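You operate a simulated robot arm through the tools that you are given. There is no shell and no other tool.

You are at the controls of a simulated two-armed robot. One attempt, no reset.

TASK
Push the key in the jig up to its stop, clamp it and brush a strip of glue along it.
Fine: knob to HOLD; glue from the pot; brush back in the cup, lid back on; the bar stays up. A coat counts when it lies all over at full strength: go over it till it gets no stronger.

It is judged by the outcome, as a careful person would: the job done as asked, and still so three seconds after it is handed in. It fails if anything else is knocked over, pushed out of place, dropped, spilled or broken. A push-on lid holds only when it is set on centred and level and pressed home; a screw cap is set on level and turned clockwise until tight.

THE ROBOT
Two 7-joint arms with two-finger parallel grippers on one trunk that stands fixed in place. Base frame: the origin is at the foot of the trunk, x ahead of it, y to its left, z up. Readings come in cm, degrees, newtons and seconds.
The left shoulder is at [2, 17, 122.8], the right one opposite. With the tool pointing down near the work surface each hand reaches from about 10 to 64 cm from the base axis, measured 20 degrees to its own side. Payload 3.8 kg a hand.
Tool frame (each hand has its own): the origin (TCP) lies between the finger pads and is the grasp point; the fingertips stand 3 cm ahead of it; z points along the fingers, y is the line along which they close. Largest opening 11 cm; finger width 2, thickness 1; the body of the gripper, 4.8 by 11.2 cm, starts 5.5 cm behind the TCP.
Orientation is told as [roll, pitch, yaw] about the base's x, y, z axes, in that order, counted from this pose: with the fingers straight down and closing along the base's y, the tool's x points along the base's -x, its y along +y and its z along -z.

THE INTERFACE
- The arms move only by the tool play_rows. It takes "left_series", "right_series" or both (then of equal length, played together; a hand with none holds still); each is a list of rows, each an object (a shift or turn left out is 0, a gripper value left out holds the last) with "delta_pos": the shift along the base's x, y, z in cm, a list of three; "dr": the turn, a rotation vector about the base's x, y, z in degrees, a list of three; "fingers": the closure, from 0 (fully open) to 1 (shut). In form: [{"delta_pos": [x, y, z], "dr": [rx, ry, rz], "fingers": fingers}, ...]. A call has 1 to 20 rows; each row shifts and turns the commanded pose from where the row before left it. A row lasts 0.2 s, in which the tool goes at most 5 cm and 8.6 degrees; a call with a longer step from one row to the next is refused whole, and so is a gripper value outside its range. Where a pose cannot be reached the arm comes as near as it can. A force on the tool above 40 N (or 10 N above the force at the start of the call, whichever is more), or a blocked arm, ends the call early, and 0.2 s more pass. Each finger travels about 7.2 cm/s and halts on what it meets, pressing with about 20 N; the grip force reading is that of the motor and also rises with nothing between the fingers. The clock runs only during rows and for 0.2 s after the last one: add rows that do not move to give the fingers time. It gives the time, the measured TCP pose, the force on the tool (base axes), the opening and the grip force at its end, in the units of the frame above (readings bear some noise), with the torque about the TCP (base axes, N m) and any sound that the robot's microphone picked up, and new pictures: "show" is both (left out), scene, wrist or none (wrist: the cameras of the hands that moved).
- Cameras (640 x 400 px; columns grow to the right, rows downward): "scene" is now at [9.56, 5.37, 138.49]; the picture's right is [0.57, -0.82, 0.00], its down [-0.43, -0.30, -0.85] and it looks along [0.70, 0.49, -0.52] (base axes); focal length 320 px, centre (320, 200). "left" rides on the left gripper at [7.2, -1.7, -10.3] in its tool frame; the picture's right is [0.23, 0.97, 0.00], its down [-0.76, 0.18, -0.62] and it looks along [-0.61, 0.14, 0.78] (tool axes); focal length 222 px, centre (320, 200). "right" rides on the right gripper at [7.2, 1.7, -10.3] in its tool frame; the picture's right is [-0.23, 0.97, 0.00], its down [-0.76, -0.18, -0.62] and it looks along [-0.61, -0.14, 0.78] (tool axes); focal length 222 px, centre (320, 200). There is no depth. A picture from a camera that has moved, and an enlarged one, comes with that camera's place and axes in the base frame and with its lens.
- raise_lower(by): moves the trunk up (or, below 0, down) by that many cm; the arms and the scene camera ride with it, the base frame stays. It gives what a move gives, with no picture.
- aim_head(pan, tilt): turns the head with the scene camera to pan (to the left, within 80 degrees either way) and tilt (down, from -29 to 69), counted from straight ahead of the robot. It gives what a move gives, and a new picture of the scene camera.
- enlarge(camera, box): a new picture of the part [left, top, right, bottom] of that camera's present view, enlarged. It takes no simulated time.
- close_job(): hands the job in; it is judged then, once.

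Places have to be worked out from the pictures, the camera data and where the tool is seen. Open the grippers and draw the arms clear of the work before you hand the job in, unless the task says otherwise.

The tools are called after "Emit:" as name(argument=value, ...) on one line, values as JSON. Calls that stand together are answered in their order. play_rows: Moves the arms, as the interface text tells. Its arguments: {"type":"object","properties":{"left_series":{"type":"array"},"right_series":{"type":"array"},"show":{"type":"string","enum":["both","scene","wrist","none"]}},"required":[]} The other tools are called the same way: raise_lower (by) moves the trunk up or down; aim_head (pan, tilt) turns the head that bears the scene camera; enlarge (camera, box) takes an enlarged picture of a part of a camera's view; close_job () hands the job in.

At the start:

```text
t: 0.0
left_position: [37.28, 44.74, 114.92]
left_tool_rot: [0.0, 0.0, 0.1]
left_force: [0.1, 0.2, -0.2]
left_moment: [0.01, -0.02, 0.0]
left_finger_gap: 11.01
left_grip_force: 0.0
right_position: [41.32, 8.37, 124.15]
right_tool_rot: [0.1, 0.0, 0.1]
right_force: [-0.5, -0.2, 0.4]
right_moment: [0.03, 0.01, -0.03]
right_finger_gap: 10.97
right_grip_force: 0.0
trunk travel left (down, up): [-32.5, 24.5]
head pan, tilt (commanded): [35.0, 31.3]
```

scene: 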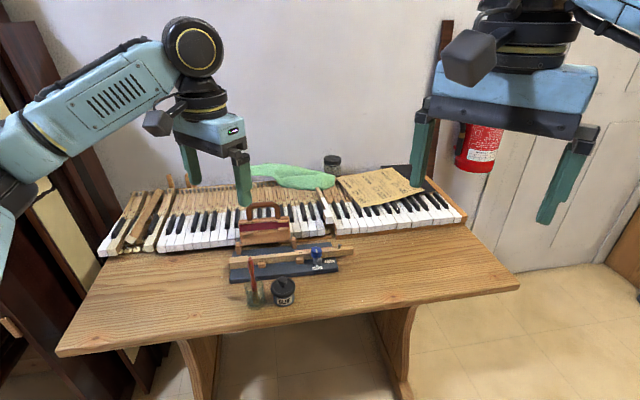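
right: 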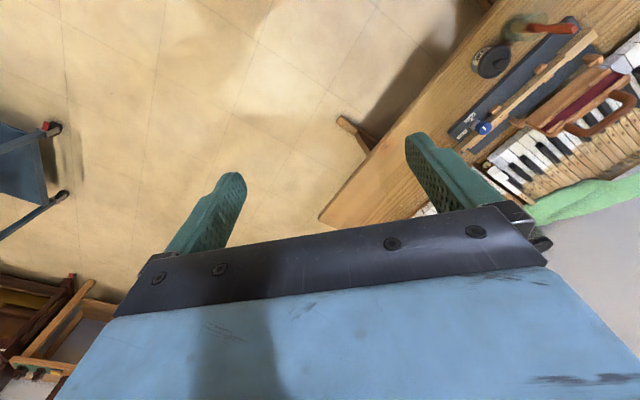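
left: 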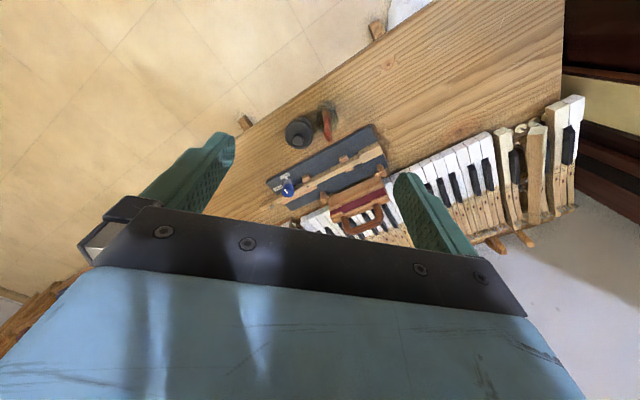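

The pictures show a table with a jig (dark base, wooden key, blue knob), a glue pot with lid, a brush in a cup, and a "bar" with handle behind. I enlarge the scene to see details before moving.

Emit:
enlarge(camera="scene", box=[210, 190, 370, 310])

Emit:
enlarge(camera="left", box=[240, 80, 440, 240])

Emit:
enlarge(camera="right", box=[420, 0, 640, 180])

```text
3.33 times, centred on (290, 250) of scene
camera zoom: at [9.56, 5.37, 138.49], right [0.57, -0.82, 0.0], down [-0.43, -0.3, -0.85], along [0.7, 0.49, -0.52], focal length 1065 px, centre (420, 33)
```

zoom: 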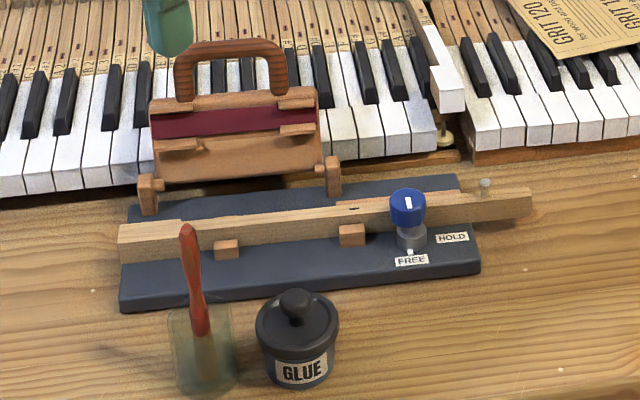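

```text
2.50 times, centred on (340, 160) of left
camera zoom: at [30.08, 42.99, 125.29], right [-0.23, 0.97, 0.0], down [0.76, 0.18, 0.62], along [0.61, 0.14, -0.78], focal length 555 px, centre (270, 300)
```

zoom: 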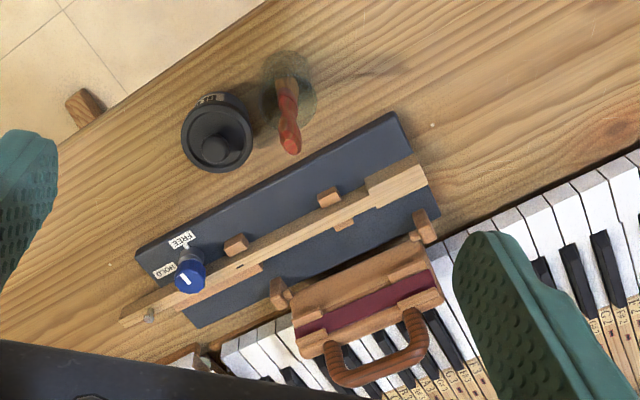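

```text
2.22 times, centred on (530, 90) of right
camera zoom: at [34.05, 9.79, 134.43], right [0.23, 0.97, 0.0], down [0.76, -0.18, 0.62], along [0.61, -0.14, -0.78], focal length 494 px, centre (-147, 444)
```

zoom: 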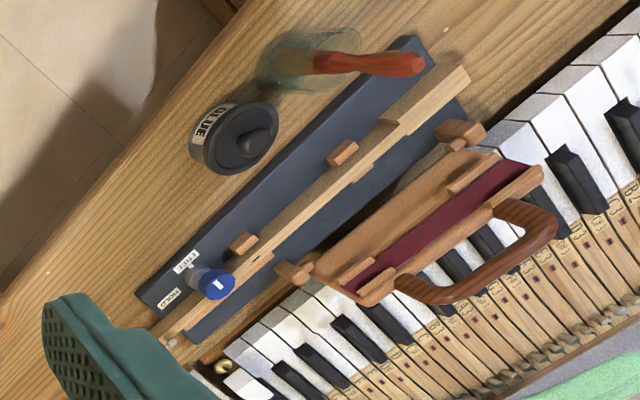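

The jig lies to the left-front, about (47..70, 60..36), with knob near (61, 42, 84.6), pot near (48, 43) and brush cup near (43, 47). I zoom in much tighter to find the stop and the glue area.

Emit:
enlarge(camera="scene", box=[285, 230, 350, 270])

Emit:
enlarge(camera="scene", box=[230, 230, 295, 270])

Emit:
enlarge(camera="left", box=[270, 155, 350, 205])

Emit:
enlarge(camera="left", box=[335, 115, 415, 165])

Emit:
enlarge(camera="scene", box=[235, 255, 315, 310])

```text
9.85 times, centred on (318, 250) of scene
camera zoom: at [9.56, 5.37, 138.49], right [0.57, -0.82, 0.0], down [-0.43, -0.3, -0.85], along [0.7, 0.49, -0.52], focal length 3147 px, centre (345, -292)
```

zoom: 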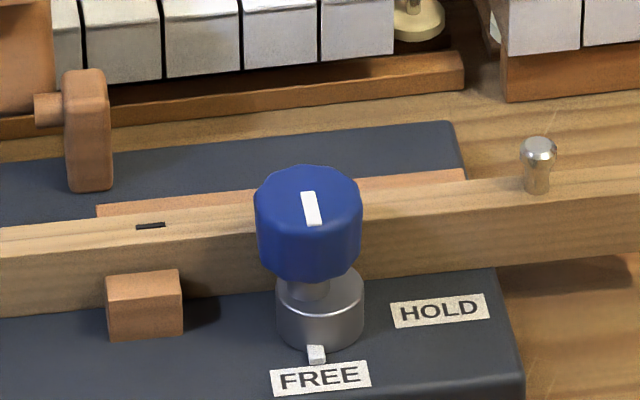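

```text
9.85 times, centred on (262, 250) of scene
camera zoom: at [9.56, 5.37, 138.49], right [0.57, -0.82, 0.0], down [-0.43, -0.3, -0.85], along [0.7, 0.49, -0.52], focal length 3147 px, centre (886, -292)
```

zoom: 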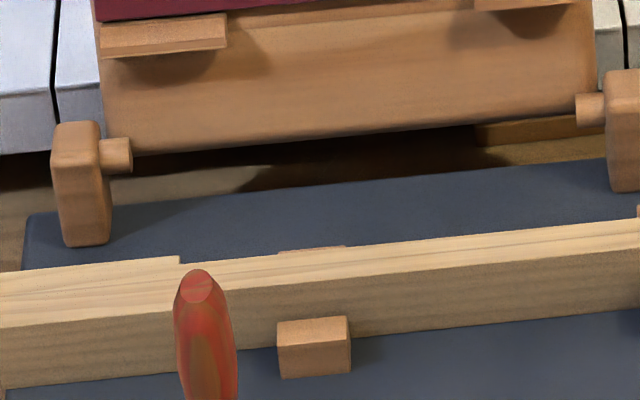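

```text
8.00 times, centred on (310, 180) of left
camera zoom: at [30.08, 42.99, 125.29], right [-0.23, 0.97, 0.0], down [0.76, 0.18, 0.62], along [0.61, 0.14, -0.78], focal length 1777 px, centre (400, 360)
```

zoom: 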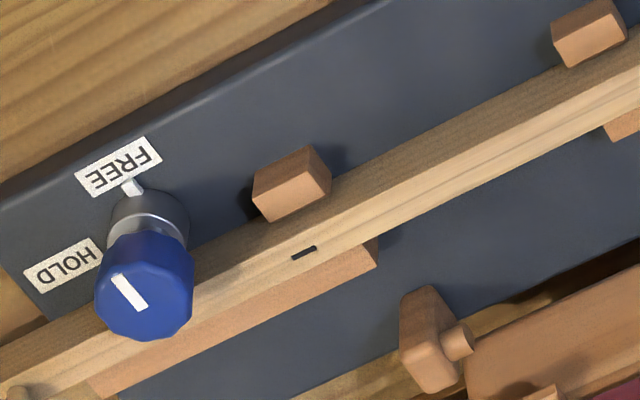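

```text
8.00 times, centred on (375, 140) of left
camera zoom: at [30.08, 42.99, 125.29], right [-0.23, 0.97, 0.0], down [0.76, 0.18, 0.62], along [0.61, 0.14, -0.78], focal length 1777 px, centre (-120, 680)
```

zoom: 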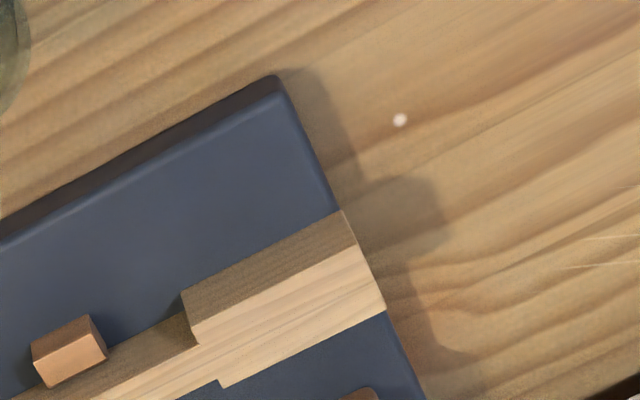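

```text
7.27 times, centred on (275, 282) of scene
camera zoom: at [9.56, 5.37, 138.49], right [0.57, -0.82, 0.0], down [-0.43, -0.3, -0.85], along [0.7, 0.49, -0.52], focal length 2324 px, centre (647, -400)
```

zoom: 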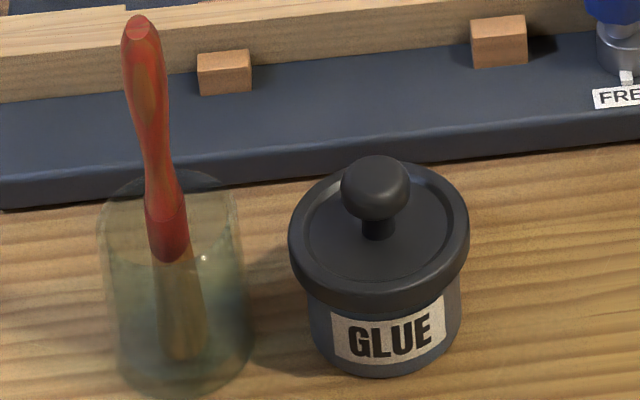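

The key's wide head is at the left end with shoulders short of the left pair of guide blocks, so the stop looks like those blocks (key must slide toward the right, along about (0.7,-0.7)). I turn the head to centre on the jig and zoom in for measuring.

Emit:
aim_head(pan=42, tilt=40)

Emit:
enlarge(camera="scene", box=[240, 170, 340, 232])

Emit:
enlarge(camera="left", box=[290, 85, 390, 147])

Emit:
enlarge(camera="left", box=[325, 115, 405, 165])

```text
t: 0.7
left_position: [37.13, 44.74, 114.95]
left_tool_rot: [0.0, 0.0, 0.1]
left_force: [-0.1, -0.4, 0.1]
left_moment: [0.0, -0.01, 0.0]
left_finger_gap: 11.0
left_grip_force: 0.1
right_position: [41.29, 8.15, 124.21]
right_tool_rot: [0.0, 0.0, 0.0]
right_force: [-0.5, -0.4, -0.2]
right_moment: [-0.02, 0.02, 0.0]
right_finger_gap: 11.02
right_grip_force: 0.0
trunk travel left (down, up): [-32.5, 24.5]
head pan, tilt (commanded): [42.0, 40.0]
camera scene: at [8.52, 5.9, 137.17], right [0.67, -0.74, 0.0], down [-0.48, -0.43, -0.77], along [0.57, 0.51, -0.64], focal length 320 px, centre (320, 200)
```

scene: 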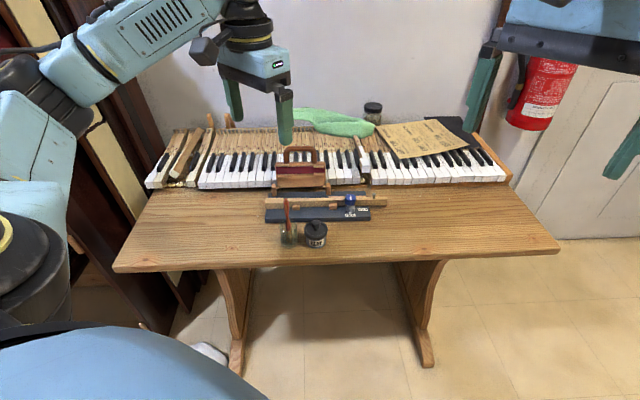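

```text
6.40 times, centred on (290, 201) of scene
camera zoom: at [8.52, 5.9, 137.17], right [0.67, -0.74, 0.0], down [-0.48, -0.43, -0.77], along [0.57, 0.51, -0.64], focal length 2046 px, centre (512, 194)
```

zoom: 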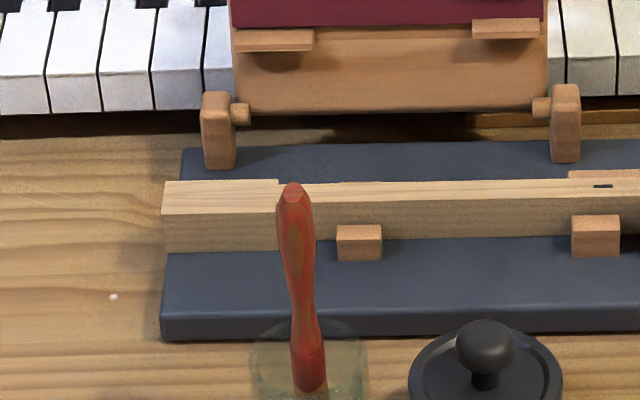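

```text
6.40 times, centred on (340, 116) of left
camera zoom: at [30.08, 42.99, 125.3], right [-0.23, 0.97, 0.0], down [0.76, 0.18, 0.62], along [0.61, 0.14, -0.78], focal length 1422 px, centre (192, 738)
```

zoom: 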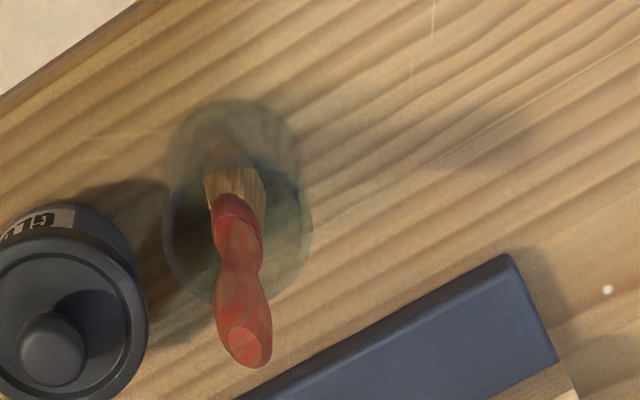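

```text
8.00 times, centred on (365, 140) of left
camera zoom: at [30.08, 42.99, 125.3], right [-0.23, 0.97, 0.0], down [0.76, 0.18, 0.62], along [0.61, 0.14, -0.78], focal length 1777 px, centre (-40, 680)
```

zoom: 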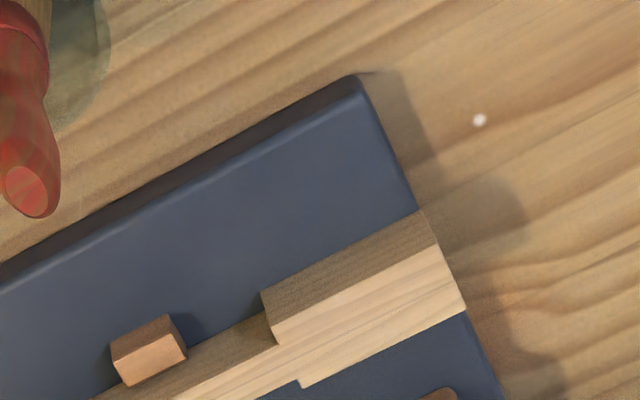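

The table is around z≈77.5 and the key's top around z≈82, its left end near (47, 60). I bring the left hand, fingers closing and yawed 44° to match the jig, to above the left of the key end.

Emit:
play_rows(left_series=[{"delta_pos": [1.2, 2.8, -2], "dr": [0, 0, 7.37], "fingers": 1}, {"delta_pos": [1.2, 2.8, -2], "dr": [0, 0, 7.37]}, {"delta_pos": [1.2, 2.8, -2], "dr": [0, 0, 7.37]}, {"delta_pos": [1.2, 2.8, -2], "dr": [0, 0, 7.37]}, {"delta_pos": [1.2, 2.8, -2], "dr": [0, 0, 7.37]}, {"delta_pos": [1.2, 2.8, -2], "dr": [0, 0, 7.37]}, {"delta_pos": [0, 0, 0]}, {"delta_pos": [0, 0, 0]}], show="both")

```text
t: 2.5
left_position: [44.54, 61.47, 102.84]
left_tool_rot: [-0.1, -0.1, 44.3]
left_force: [-0.4, 0.6, -0.2]
left_moment: [0.03, 0.01, -0.03]
left_finger_gap: 0.01
left_grip_force: 20.2
right_position: [41.32, 8.28, 124.25]
right_tool_rot: [0.1, 0.1, 0.0]
right_force: [0.0, -0.4, 0.2]
right_moment: [0.03, 0.01, 0.0]
right_finger_gap: 11.0
right_grip_force: 0.1
trunk travel left (down, up): [-32.5, 24.5]
head pan, tilt (commanded): [42.0, 40.0]
camera scene: at [8.55, 5.92, 137.16], right [0.67, -0.74, 0.0], down [-0.48, -0.43, -0.77], along [0.57, 0.51, -0.64], focal length 320 px, centre (320, 200)
camera left: at [40.59, 55.19, 113.36], right [-0.84, 0.54, 0.0], down [0.42, 0.66, 0.62], along [0.34, 0.53, -0.78], focal length 222 px, centre (320, 200)
```

scene: 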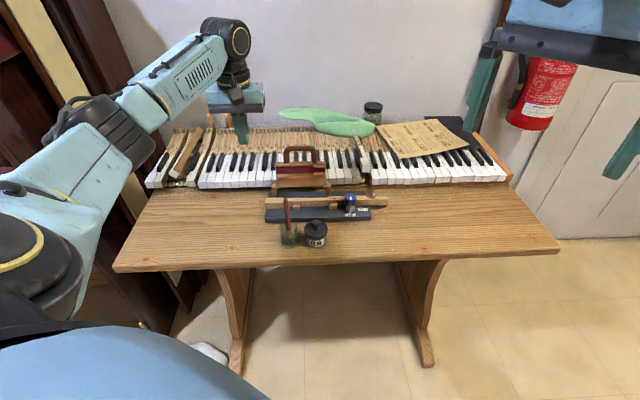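
left: 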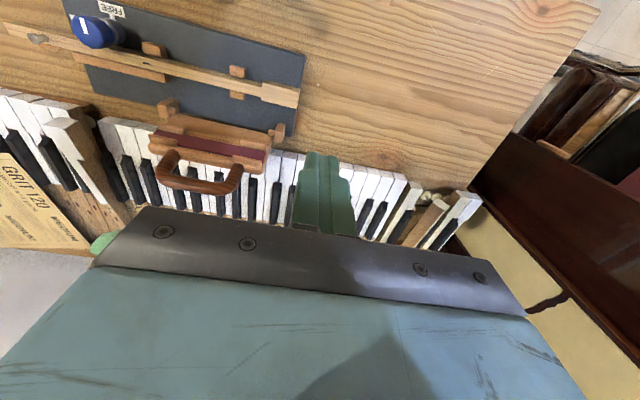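

The hand reached (44.5, 61.5, 102.8) well. I zoom with the wrist camera at the key head and blocks.

Emit:
enlarge(camera="left", box=[215, 45, 311, 105])

Emit:
enlarge(camera="left", box=[30, 0, 190, 100])

Emit:
enlarge(camera="scene", box=[255, 180, 335, 230])

```text
6.67 times, centred on (263, 75) of left
camera zoom: at [40.59, 55.19, 113.36], right [-0.84, 0.54, 0.0], down [0.42, 0.66, 0.62], along [0.34, 0.53, -0.78], focal length 1481 px, centre (700, 1033)
```

zoom: 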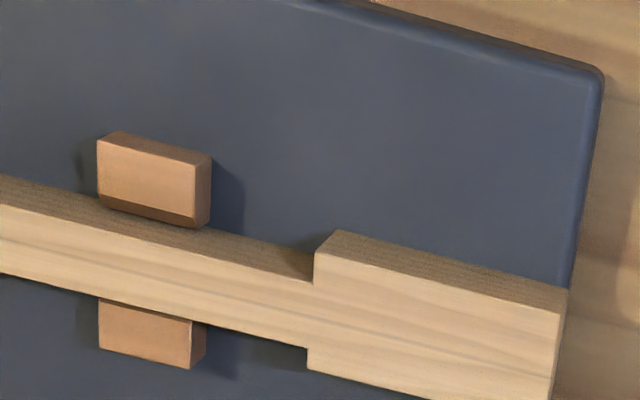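

```text
4.00 times, centred on (110, 50) of left
camera zoom: at [40.59, 55.19, 113.36], right [-0.84, 0.54, 0.0], down [0.42, 0.66, 0.62], along [0.34, 0.53, -0.78], focal length 888 px, centre (1160, 800)
```

zoom: 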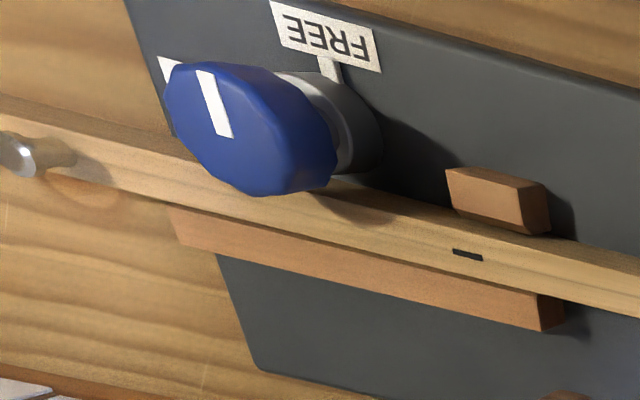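

```text
8.00 times, centred on (295, 205) of scene
camera zoom: at [8.55, 5.92, 137.16], right [0.67, -0.74, 0.0], down [-0.48, -0.43, -0.77], along [0.57, 0.51, -0.64], focal length 2557 px, centre (520, 160)
```

zoom: 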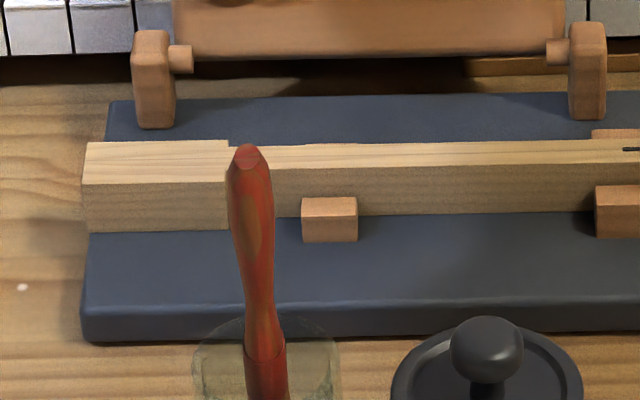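

The shoulders of the head stand about 2.1 cm short of the two guide blocks; the key's left end centre is about (47.7, 60.6), top z≈81.6. I lower the closed fingers just left of the key end, stopping at z≈90 to check reach.

Emit:
play_rows(left_series=[{"delta_pos": [0.7, 0.45, -3]}, {"delta_pos": [0.6, 0.4, -3]}, {"delta_pos": [0, 0, -3]}, {"delta_pos": [0, 0, -3]}, {"delta_pos": [0, 0, -1.5]}, {"delta_pos": [0, 0, 0]}, {"delta_pos": [0, 0, 0]}], show="both")

```text
t: 4.1
left_position: [45.67, 62.48, 89.36]
left_tool_rot: [0.0, 0.0, 44.2]
left_force: [0.9, 0.5, -0.7]
left_moment: [-0.01, 0.01, 0.01]
left_finger_gap: 0.0
left_grip_force: 20.2
right_position: [41.41, 8.24, 124.25]
right_tool_rot: [0.0, 0.0, -0.1]
right_force: [0.4, -0.7, -0.1]
right_moment: [-0.01, -0.03, -0.02]
right_finger_gap: 10.98
right_grip_force: 0.1
trunk travel left (down, up): [-32.5, 24.5]
head pan, tilt (commanded): [42.0, 40.0]
camera scene: at [8.52, 5.9, 137.16], right [0.67, -0.74, 0.0], down [-0.48, -0.43, -0.77], along [0.57, 0.51, -0.64], focal length 320 px, centre (320, 200)
camera left: at [41.68, 56.14, 99.74], right [-0.84, 0.54, 0.0], down [0.42, 0.66, 0.62], along [0.34, 0.52, -0.78], focal length 222 px, centre (320, 200)
```

scene: 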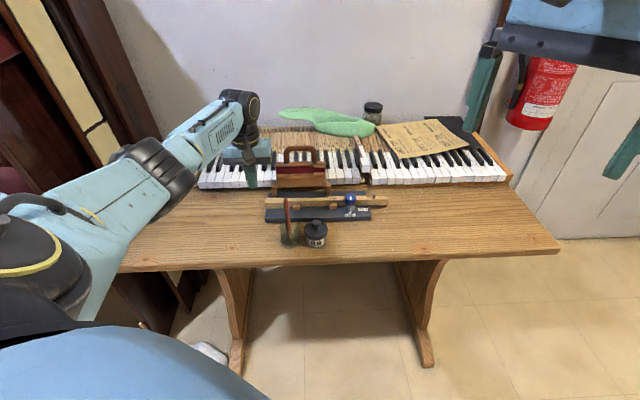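
left: 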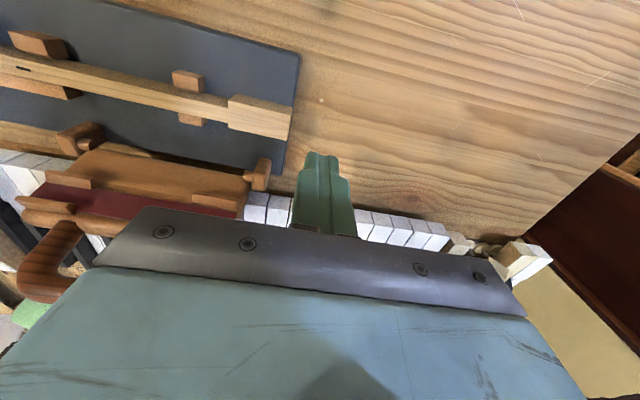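

Reach is fine here. I zoom on the key end and fingertips for accurate alignment.

Emit:
enlarge(camera="left", box=[160, 50, 368, 180])

Emit:
enlarge(camera="scene", box=[235, 150, 315, 200])

```text
3.08 times, centred on (264, 115) of left
camera zoom: at [41.68, 56.14, 99.74], right [-0.84, 0.54, 0.0], down [0.42, 0.66, 0.62], along [0.34, 0.52, -0.78], focal length 684 px, centre (492, 462)
```

zoom: 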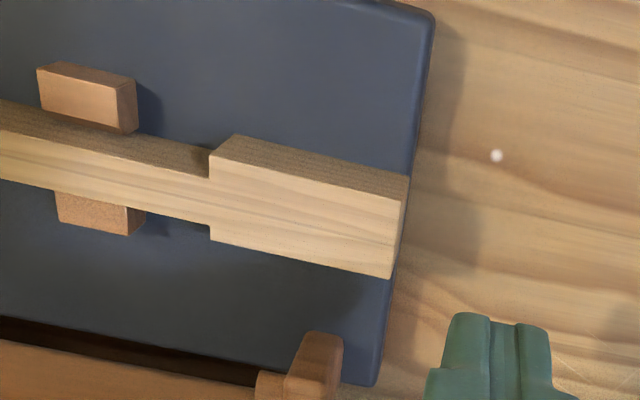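

```text
8.00 times, centred on (275, 175) of scene
camera zoom: at [8.52, 5.9, 137.16], right [0.67, -0.74, 0.0], down [-0.48, -0.43, -0.77], along [0.57, 0.51, -0.64], focal length 2557 px, centre (680, 400)
```

zoom: 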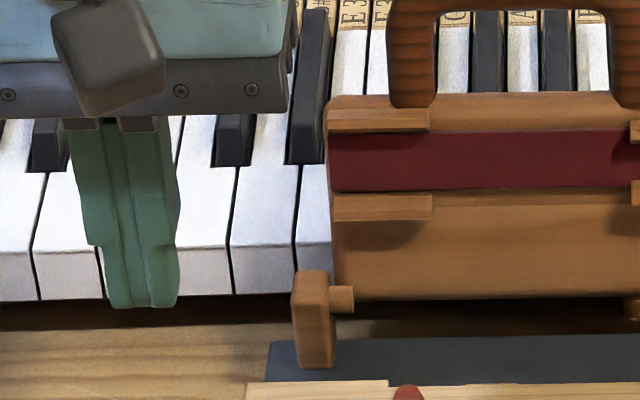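

The closed fingers are in line with the key axis about 1.8 cm left of the key end. I lower the tips to z≈80.2 (mid-height of the key) and move up close to the end.

Emit:
play_rows(left_series=[{"delta_pos": [0, 0, -2]}, {"delta_pos": [0, 0, -2]}, {"delta_pos": [0, 0, -1.5]}, {"delta_pos": [0, 0, -0.6]}, {"delta_pos": [0.35, -0.36, 0]}, {"delta_pos": [0.35, -0.36, 0]}, {"delta_pos": [0, 0, 0]}], show="wrist")

Emit:
enlarge(camera="scene", box=[235, 160, 331, 220])

Emit:
enlarge(camera="left", box=[160, 50, 368, 180])

```text
t: 5.7
left_position: [46.47, 61.81, 83.35]
left_tool_rot: [0.0, 0.0, 44.3]
left_force: [-0.4, 0.1, -0.3]
left_moment: [0.02, 0.0, 0.02]
left_finger_gap: 0.02
left_grip_force: 20.1
right_position: [41.33, 8.28, 124.27]
right_tool_rot: [0.0, 0.1, -0.1]
right_force: [0.5, 0.3, 0.3]
right_moment: [-0.01, 0.02, 0.02]
right_finger_gap: 11.0
right_grip_force: 0.0
trunk travel left (down, up): [-32.5, 24.5]
head pan, tilt (commanded): [42.0, 40.0]
camera left: at [42.5, 55.39, 93.74], right [-0.84, 0.54, 0.0], down [0.42, 0.66, 0.62], along [0.34, 0.53, -0.78], focal length 222 px, centre (320, 200)
```

left: 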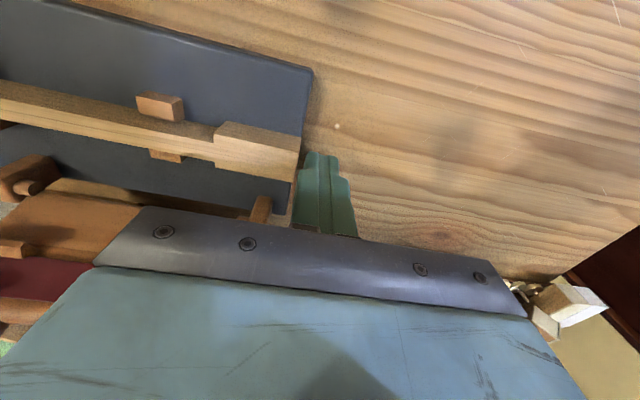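

```text
6.67 times, centred on (283, 190) of scene
camera zoom: at [8.52, 5.9, 137.16], right [0.67, -0.74, 0.0], down [-0.48, -0.43, -0.77], along [0.57, 0.51, -0.64], focal length 2131 px, centre (567, 267)
```

zoom: 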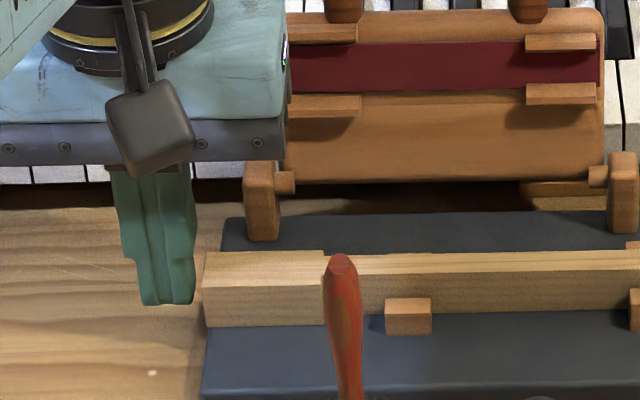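

```text
3.08 times, centred on (264, 115) of left
camera zoom: at [42.5, 55.39, 93.74], right [-0.84, 0.54, 0.0], down [0.42, 0.66, 0.62], along [0.34, 0.53, -0.78], focal length 684 px, centre (492, 462)
```

zoom: 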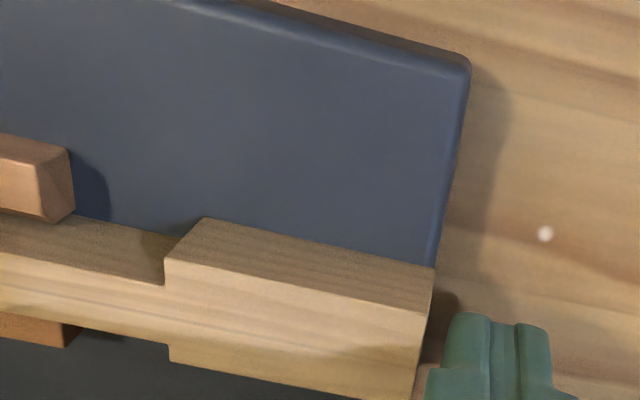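

The tips are at key mid-height, about 0.7 cm from the key end, and the gripper body is clear of the bar. I push along the key axis in small steps.

Emit:
play_rows(left_series=[{"delta_pos": [0.21, -0.215, 0]}, {"delta_pos": [0.21, -0.215, 0]}, {"delta_pos": [0.21, -0.215, 0]}, {"delta_pos": [0.21, -0.215, 0]}, {"delta_pos": [0.21, -0.215, 0]}, {"delta_pos": [0.21, -0.215, 0]}, {"delta_pos": [0.21, -0.215, 0]}, {"delta_pos": [0, 0, 0]}], show="wrist")

Emit:
enlarge(camera="scene", box=[235, 160, 331, 220])

Emit:
enlarge(camera="left", box=[120, 60, 328, 190])

```text
t: 7.5
left_position: [47.84, 60.16, 83.37]
left_tool_rot: [0.1, -0.1, 44.3]
left_force: [0.2, 0.5, -0.5]
left_moment: [0.0, -0.03, 0.01]
left_finger_gap: 0.01
left_grip_force: 20.0
right_position: [41.4, 8.28, 124.26]
right_tool_rot: [0.0, 0.0, 0.0]
right_force: [0.9, 0.9, 0.3]
right_moment: [0.01, 0.0, 0.02]
right_finger_gap: 10.99
right_grip_force: 0.0
trunk travel left (down, up): [-32.5, 24.5]
head pan, tilt (commanded): [42.0, 40.0]
camera left: at [44.02, 53.87, 93.69], right [-0.84, 0.54, 0.0], down [0.42, 0.66, 0.62], along [0.34, 0.53, -0.78], focal length 222 px, centre (320, 200)
```

left: 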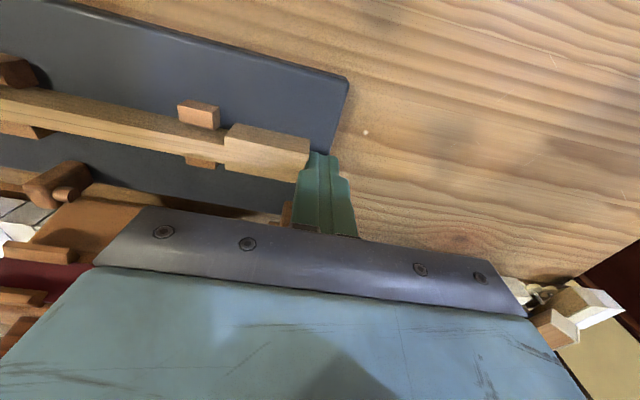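

```text
6.67 times, centred on (283, 190) of scene
camera zoom: at [8.52, 5.9, 137.16], right [0.67, -0.74, 0.0], down [-0.48, -0.43, -0.77], along [0.57, 0.51, -0.64], focal length 2131 px, centre (567, 267)
```

zoom: 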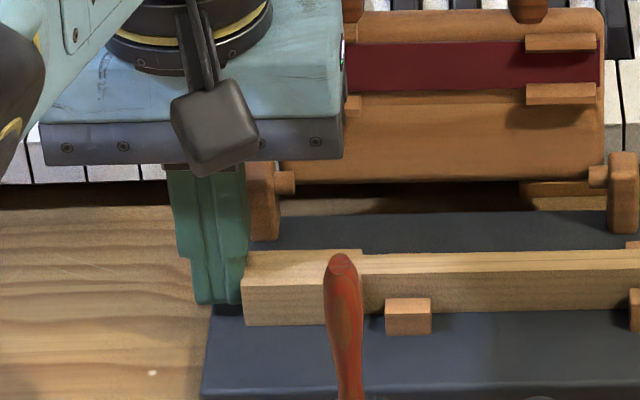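

```text
3.08 times, centred on (224, 125) of left
camera zoom: at [44.02, 53.87, 93.69], right [-0.84, 0.54, 0.0], down [0.42, 0.66, 0.62], along [0.34, 0.53, -0.78], focal length 684 px, centre (615, 431)
```

zoom: 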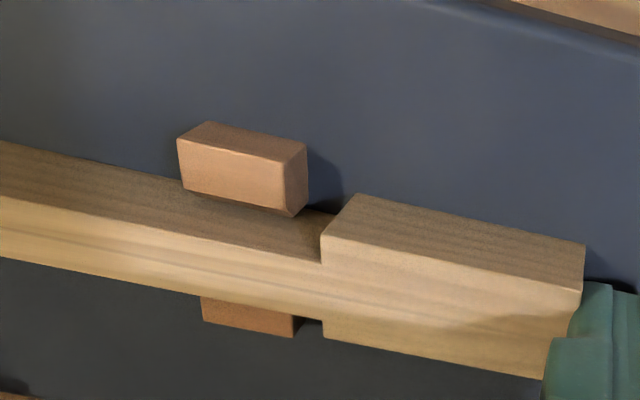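

The key slid with the finger; roughly 0.6 cm remains between shoulders and blocks. I continue in finer steps, watching force.

Emit:
play_rows(left_series=[{"delta_pos": [0.14, -0.143, 0]}, {"delta_pos": [0.14, -0.143, 0]}, {"delta_pos": [0.07, -0.072, 0]}, {"delta_pos": [0.07, -0.072, 0]}, {"delta_pos": [0, 0, 0]}], show="wrist")

Emit:
enlarge(camera="left", box=[160, 80, 320, 180])

```text
t: 8.7
left_position: [48.37, 59.73, 83.22]
left_tool_rot: [0.0, 0.0, 44.3]
left_force: [0.7, -0.7, -0.2]
left_moment: [0.02, 0.03, 0.0]
left_finger_gap: 0.01
left_grip_force: 20.5
right_position: [41.42, 8.27, 124.15]
right_tool_rot: [-0.1, 0.0, 0.1]
right_force: [0.1, 0.4, 0.8]
right_moment: [-0.04, -0.02, -0.01]
right_finger_gap: 10.98
right_grip_force: 0.1
trunk travel left (down, up): [-32.5, 24.5]
head pan, tilt (commanded): [42.0, 40.0]
camera left: at [44.45, 53.41, 93.63], right [-0.84, 0.54, 0.0], down [0.42, 0.66, 0.62], along [0.34, 0.52, -0.78], focal length 222 px, centre (320, 200)
```

left: 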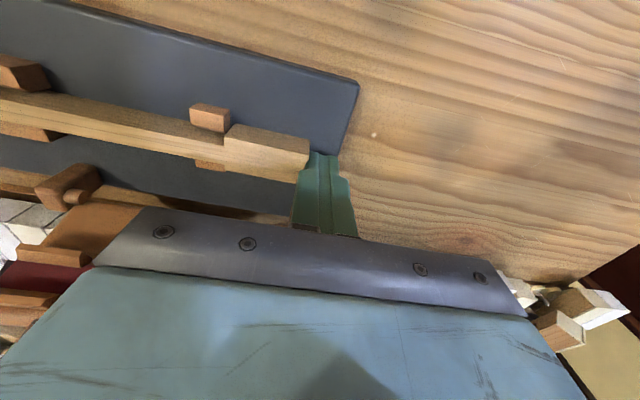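

```text
4.00 times, centred on (240, 130) of left
camera zoom: at [44.45, 53.41, 93.63], right [-0.84, 0.54, 0.0], down [0.42, 0.66, 0.62], along [0.34, 0.52, -0.78], focal length 888 px, centre (640, 480)
```

zoom: 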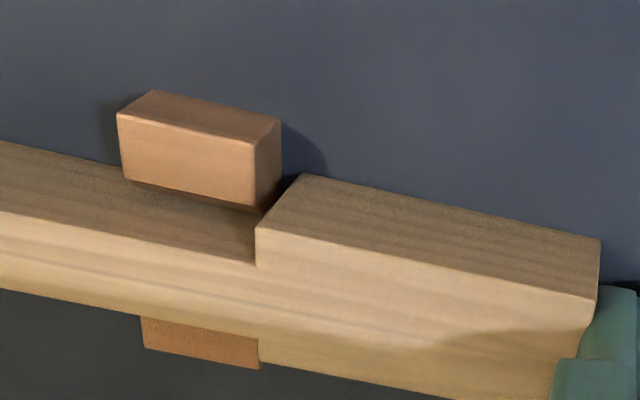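

Nearly touching; force still near zero. I nudge on in 0.07 cm steps until the force shows the stop.

Emit:
play_rows(left_series=[{"delta_pos": [0.05, -0.051, 0]}, {"delta_pos": [0.05, -0.051, 0]}, {"delta_pos": [0.05, -0.051, 0]}, {"delta_pos": [0, 0, 0]}], show="none")

Emit:
enlarge(camera="left", box=[160, 80, 320, 180])

```text
t: 9.7
left_position: [48.39, 59.66, 83.28]
left_tool_rot: [0.0, 0.0, 44.3]
left_force: [-0.5, 0.0, 0.9]
left_moment: [0.01, -0.04, -0.02]
left_finger_gap: 0.01
left_grip_force: 20.1
right_position: [41.35, 8.33, 124.15]
right_tool_rot: [0.0, 0.0, 0.1]
right_force: [-0.3, -0.4, 0.5]
right_moment: [0.02, 0.0, 0.0]
right_finger_gap: 10.98
right_grip_force: 0.0
trunk travel left (down, up): [-32.5, 24.5]
head pan, tilt (commanded): [42.0, 40.0]
```

```text
4.00 times, centred on (240, 130) of left
camera zoom: at [44.55, 53.31, 93.68], right [-0.84, 0.54, 0.0], down [0.42, 0.66, 0.62], along [0.34, 0.52, -0.78], focal length 888 px, centre (640, 480)
```

zoom: 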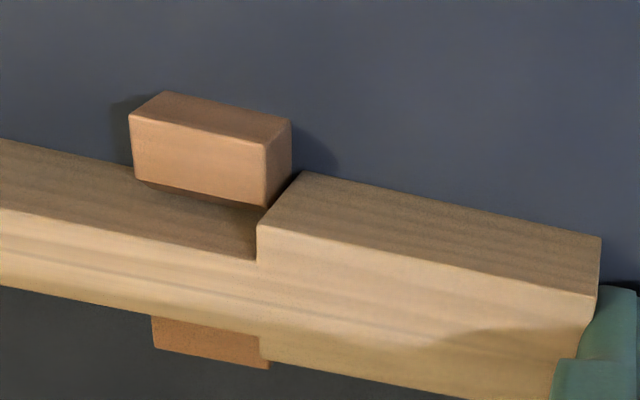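

The remaining gap shrinks (about 0.15 cm). I keep nudging.

Emit:
play_rows(left_series=[{"delta_pos": [0.05, -0.051, 0]}, {"delta_pos": [0.05, -0.051, 0]}, {"delta_pos": [0.05, -0.051, 0]}, {"delta_pos": [0, 0, 0]}], show="none")

Emit:
enlarge(camera="left", box=[160, 80, 320, 180])

```text
t: 10.7
left_position: [48.61, 59.59, 83.27]
left_tool_rot: [-0.1, 0.1, 44.3]
left_force: [-1.6, 2.0, 0.8]
left_moment: [0.05, 0.04, -0.01]
left_finger_gap: 0.0
left_grip_force: 20.0
right_position: [41.38, 8.31, 124.17]
right_tool_rot: [0.0, 0.1, 0.0]
right_force: [-0.1, -0.3, 0.8]
right_moment: [0.03, 0.02, 0.01]
right_finger_gap: 11.04
right_grip_force: 0.0
trunk travel left (down, up): [-32.5, 24.5]
head pan, tilt (commanded): [42.0, 40.0]
```

```text
4.00 times, centred on (240, 130) of left
camera zoom: at [44.72, 53.24, 93.62], right [-0.84, 0.54, 0.0], down [0.42, 0.66, 0.62], along [0.34, 0.53, -0.78], focal length 888 px, centre (640, 480)
```

zoom: 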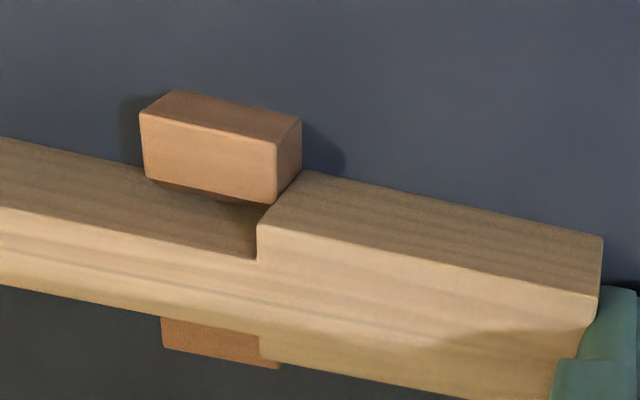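

Reaction force of ~2.6 N along the axis appears and the shoulder now touches the block. I push a little more to confirm it is solid.

Emit:
play_rows(left_series=[{"delta_pos": [0.05, -0.051, 0]}, {"delta_pos": [0.05, -0.051, 0]}, {"delta_pos": [0, 0, 0]}, {"delta_pos": [0, 0, 0]}], show="none")

Emit:
enlarge(camera="left", box=[160, 80, 320, 180])

```text
t: 11.7
left_position: [48.71, 59.46, 83.29]
left_tool_rot: [0.0, 0.0, 44.3]
left_force: [-4.5, 6.5, -0.7]
left_moment: [0.14, 0.1, -0.01]
left_finger_gap: 0.02
left_grip_force: 19.5
right_position: [41.38, 8.31, 124.27]
right_tool_rot: [0.0, 0.1, -0.1]
right_force: [0.5, 0.1, -0.2]
right_moment: [-0.01, -0.03, -0.03]
right_finger_gap: 10.99
right_grip_force: 0.0
trunk travel left (down, up): [-32.5, 24.5]
head pan, tilt (commanded): [42.0, 40.0]
```

```text
4.00 times, centred on (240, 130) of left
camera zoom: at [44.74, 53.19, 93.62], right [-0.84, 0.54, 0.0], down [0.42, 0.66, 0.62], along [0.33, 0.53, -0.78], focal length 888 px, centre (640, 480)
```

zoom: 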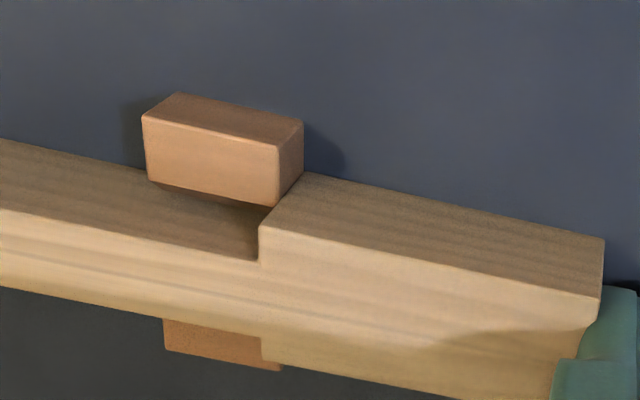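

The reaction is ~8 N with no more movement, so the key is against its stop. I back the finger off along the axis and raise it clear.

Emit:
play_rows(left_series=[{"delta_pos": [-0.35, 0.36, 0]}, {"delta_pos": [-0.5, 0.51, 0]}, {"delta_pos": [-0.5, 0.51, 0.5]}, {"delta_pos": [0, 0, 2.5]}, {"delta_pos": [0, 0, 3.5]}, {"delta_pos": [0, 0, 4]}, {"delta_pos": [0, 0, 4]}, {"delta_pos": [0, 0, 0]}], show="both")

Emit:
enlarge(camera="left", box=[0, 0, 320, 160])

```text
t: 13.5
left_position: [47.37, 60.63, 97.73]
left_tool_rot: [0.0, 0.1, 44.3]
left_force: [0.2, 0.7, -0.6]
left_moment: [0.03, 0.0, -0.04]
left_finger_gap: 0.01
left_grip_force: 20.3
right_position: [41.39, 8.15, 124.19]
right_tool_rot: [0.0, 0.1, -0.1]
right_force: [0.9, -0.3, 0.4]
right_moment: [0.0, 0.0, 0.0]
right_finger_gap: 10.99
right_grip_force: 0.1
trunk travel left (down, up): [-32.5, 24.5]
head pan, tilt (commanded): [42.0, 40.0]
camera scene: at [8.53, 5.92, 137.16], right [0.67, -0.74, 0.0], down [-0.48, -0.43, -0.77], along [0.57, 0.51, -0.64], focal length 320 px, centre (320, 200)
camera left: at [43.45, 54.3, 108.06], right [-0.84, 0.54, 0.0], down [0.42, 0.66, 0.62], along [0.34, 0.53, -0.78], focal length 222 px, centre (320, 200)
```

scene: 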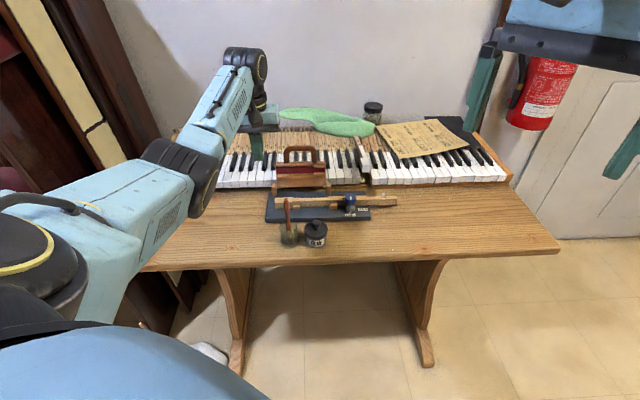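
left: 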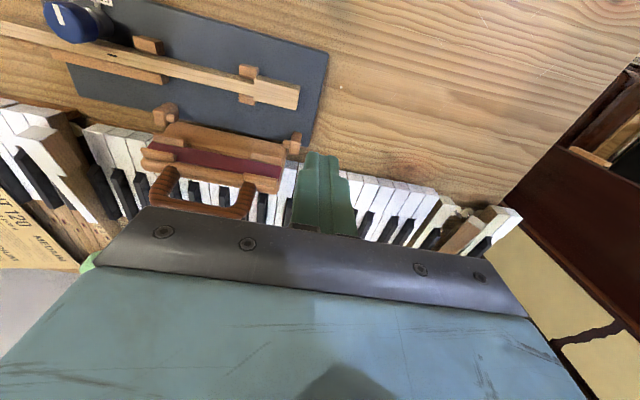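

```text
2.00 times, centred on (160, 80) of left
camera zoom: at [43.45, 54.3, 108.06], right [-0.84, 0.54, 0.0], down [0.42, 0.66, 0.62], along [0.34, 0.53, -0.78], focal length 444 px, centre (640, 440)
```

zoom: 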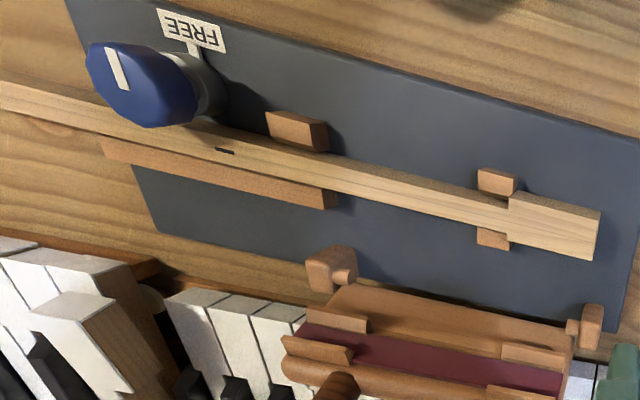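

The key is seated and the jig undisturbed. Now I carry the left hand, opening the fingers partway, to high above the knob with yaw about -22° so that I have room for a +90° turn.

Emit:
play_rows(left_series=[{"delta_pos": [1.7, -2.28, 0], "dr": [0, 0, -8.29], "fingers": 0.5}, {"delta_pos": [1.7, -2.28, 0], "dr": [0, 0, -8.29]}, {"delta_pos": [1.7, -2.28, 0], "dr": [0, 0, -8.29]}, {"delta_pos": [1.7, -2.28, 0], "dr": [0, 0, -8.29]}, {"delta_pos": [1.7, -2.28, 0], "dr": [0, 0, -8.29]}, {"delta_pos": [1.7, -2.28, 0], "dr": [0, 0, -8.29]}, {"delta_pos": [1.7, -2.28, 0], "dr": [0, 0, -8.29]}, {"delta_pos": [1.7, -2.28, 0], "dr": [0, 0, -8.29]}, {"delta_pos": [0, 0, 0]}, {"delta_pos": [0, 0, 0]}], show="both")

Emit:
enlarge(camera="left", box=[220, 80, 420, 205])

```text
t: 15.7
left_position: [61.02, 42.47, 97.71]
left_tool_rot: [0.0, 0.0, -22.0]
left_force: [0.8, 0.6, -0.4]
left_moment: [0.02, 0.05, 0.02]
left_finger_gap: 5.48
left_grip_force: 0.1
right_position: [41.4, 8.3, 124.2]
right_tool_rot: [0.0, 0.0, -0.1]
right_force: [0.0, -0.8, -0.3]
right_moment: [0.0, 0.03, -0.03]
right_finger_gap: 10.96
right_grip_force: 0.1
trunk travel left (down, up): [-32.5, 24.5]
head pan, tilt (commanded): [42.0, 40.0]
camera scene: at [8.52, 5.86, 137.16], right [0.67, -0.74, 0.0], down [-0.48, -0.43, -0.77], along [0.57, 0.51, -0.64], focal length 320 px, centre (320, 200)
camera left: at [53.65, 43.62, 108.12], right [0.16, 0.99, 0.0], down [0.77, -0.12, 0.62], along [0.62, -0.1, -0.78], focal length 222 px, centre (320, 200)
```

scene: 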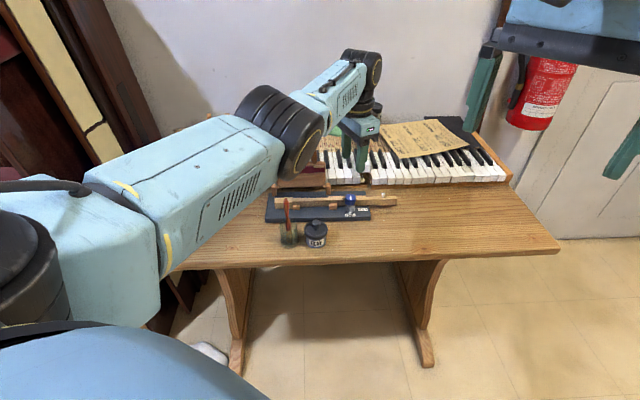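
left: 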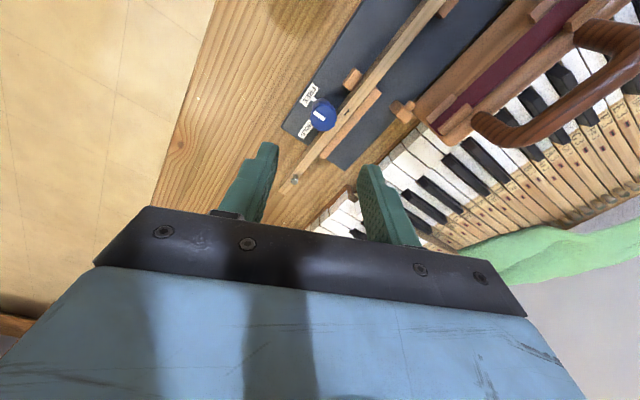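

```text
3.20 times, centred on (320, 142) of left
camera zoom: at [53.65, 43.62, 108.12], right [0.16, 0.99, 0.0], down [0.77, -0.12, 0.62], along [0.62, -0.1, -0.78], focal length 711 px, centre (320, 384)
```

zoom: 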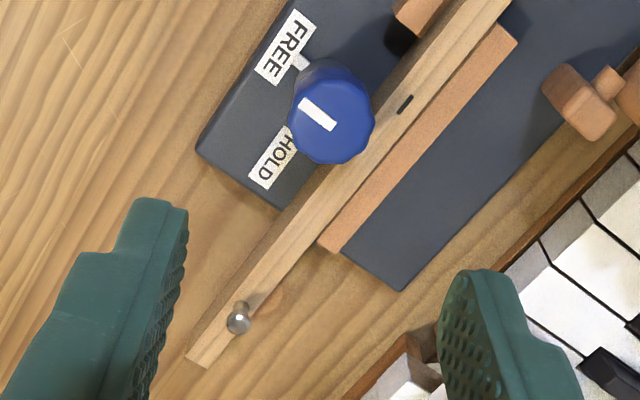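

The knob centre works out at about (61.6, 42.75), top z≈84.4. I shift slightly and descend partway to check reach and alignment.

Emit:
play_rows(left_series=[{"delta_pos": [0.58, 0.28, -2]}, {"delta_pos": [0, 0, -3]}, {"delta_pos": [0, 0, -3]}, {"delta_pos": [0, 0, 0]}, {"delta_pos": [0, 0, 0]}], show="both")

Emit:
enlarge(camera="left", box=[200, 80, 440, 230])

Emit:
enlarge(camera="scene", box=[315, 155, 395, 215])

```text
t: 16.9
left_position: [59.83, 42.26, 90.27]
left_tool_rot: [0.0, 0.0, -22.1]
left_force: [0.3, 0.3, 0.4]
left_moment: [0.01, 0.01, 0.03]
left_finger_gap: 5.49
left_grip_force: 0.1
left hand out of reach, approached as far as the arm can: row 1, 2, 3
right_position: [41.31, 8.24, 124.25]
right_tool_rot: [0.0, -0.1, 0.1]
right_force: [0.3, -0.1, -1.4]
right_moment: [0.0, -0.06, 0.02]
right_finger_gap: 10.99
right_grip_force: 0.1
trunk travel left (down, up): [-32.5, 24.5]
head pan, tilt (commanded): [42.0, 40.0]
camera scene: at [8.52, 5.89, 137.16], right [0.67, -0.74, 0.0], down [-0.48, -0.43, -0.77], along [0.57, 0.51, -0.64], focal length 320 px, centre (320, 200)
camera left: at [52.46, 43.54, 100.59], right [0.16, 0.99, 0.0], down [0.77, -0.12, 0.62], along [0.62, -0.1, -0.78], focal length 222 px, centre (320, 200)
```

scene: 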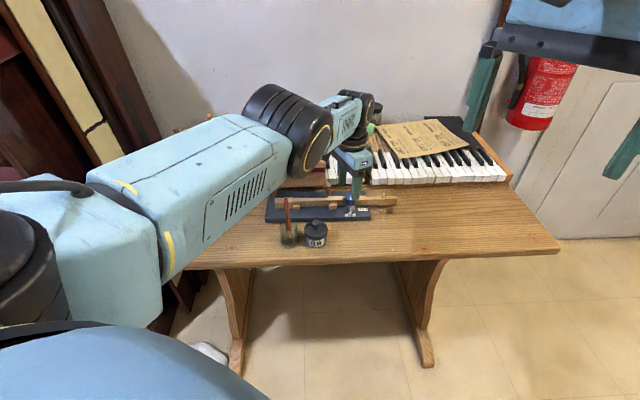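
left: 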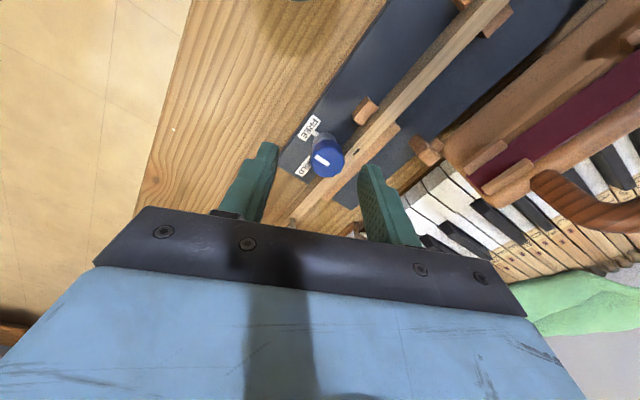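

```text
2.67 times, centred on (320, 155) of left
camera zoom: at [52.46, 43.54, 100.59], right [0.16, 0.99, 0.0], down [0.77, -0.12, 0.62], along [0.62, -0.1, -0.78], focal length 592 px, centre (320, 320)
```

zoom: 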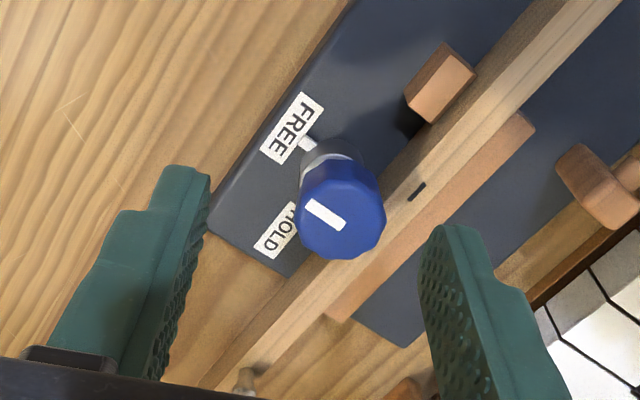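

```text
6.67 times, centred on (355, 185) of scene
camera zoom: at [8.52, 5.89, 137.16], right [0.67, -0.74, 0.0], down [-0.48, -0.43, -0.77], along [0.57, 0.51, -0.64], focal length 2131 px, centre (87, 300)
```

zoom: 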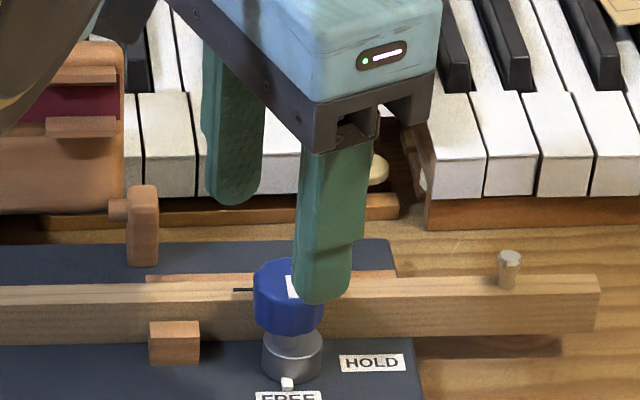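

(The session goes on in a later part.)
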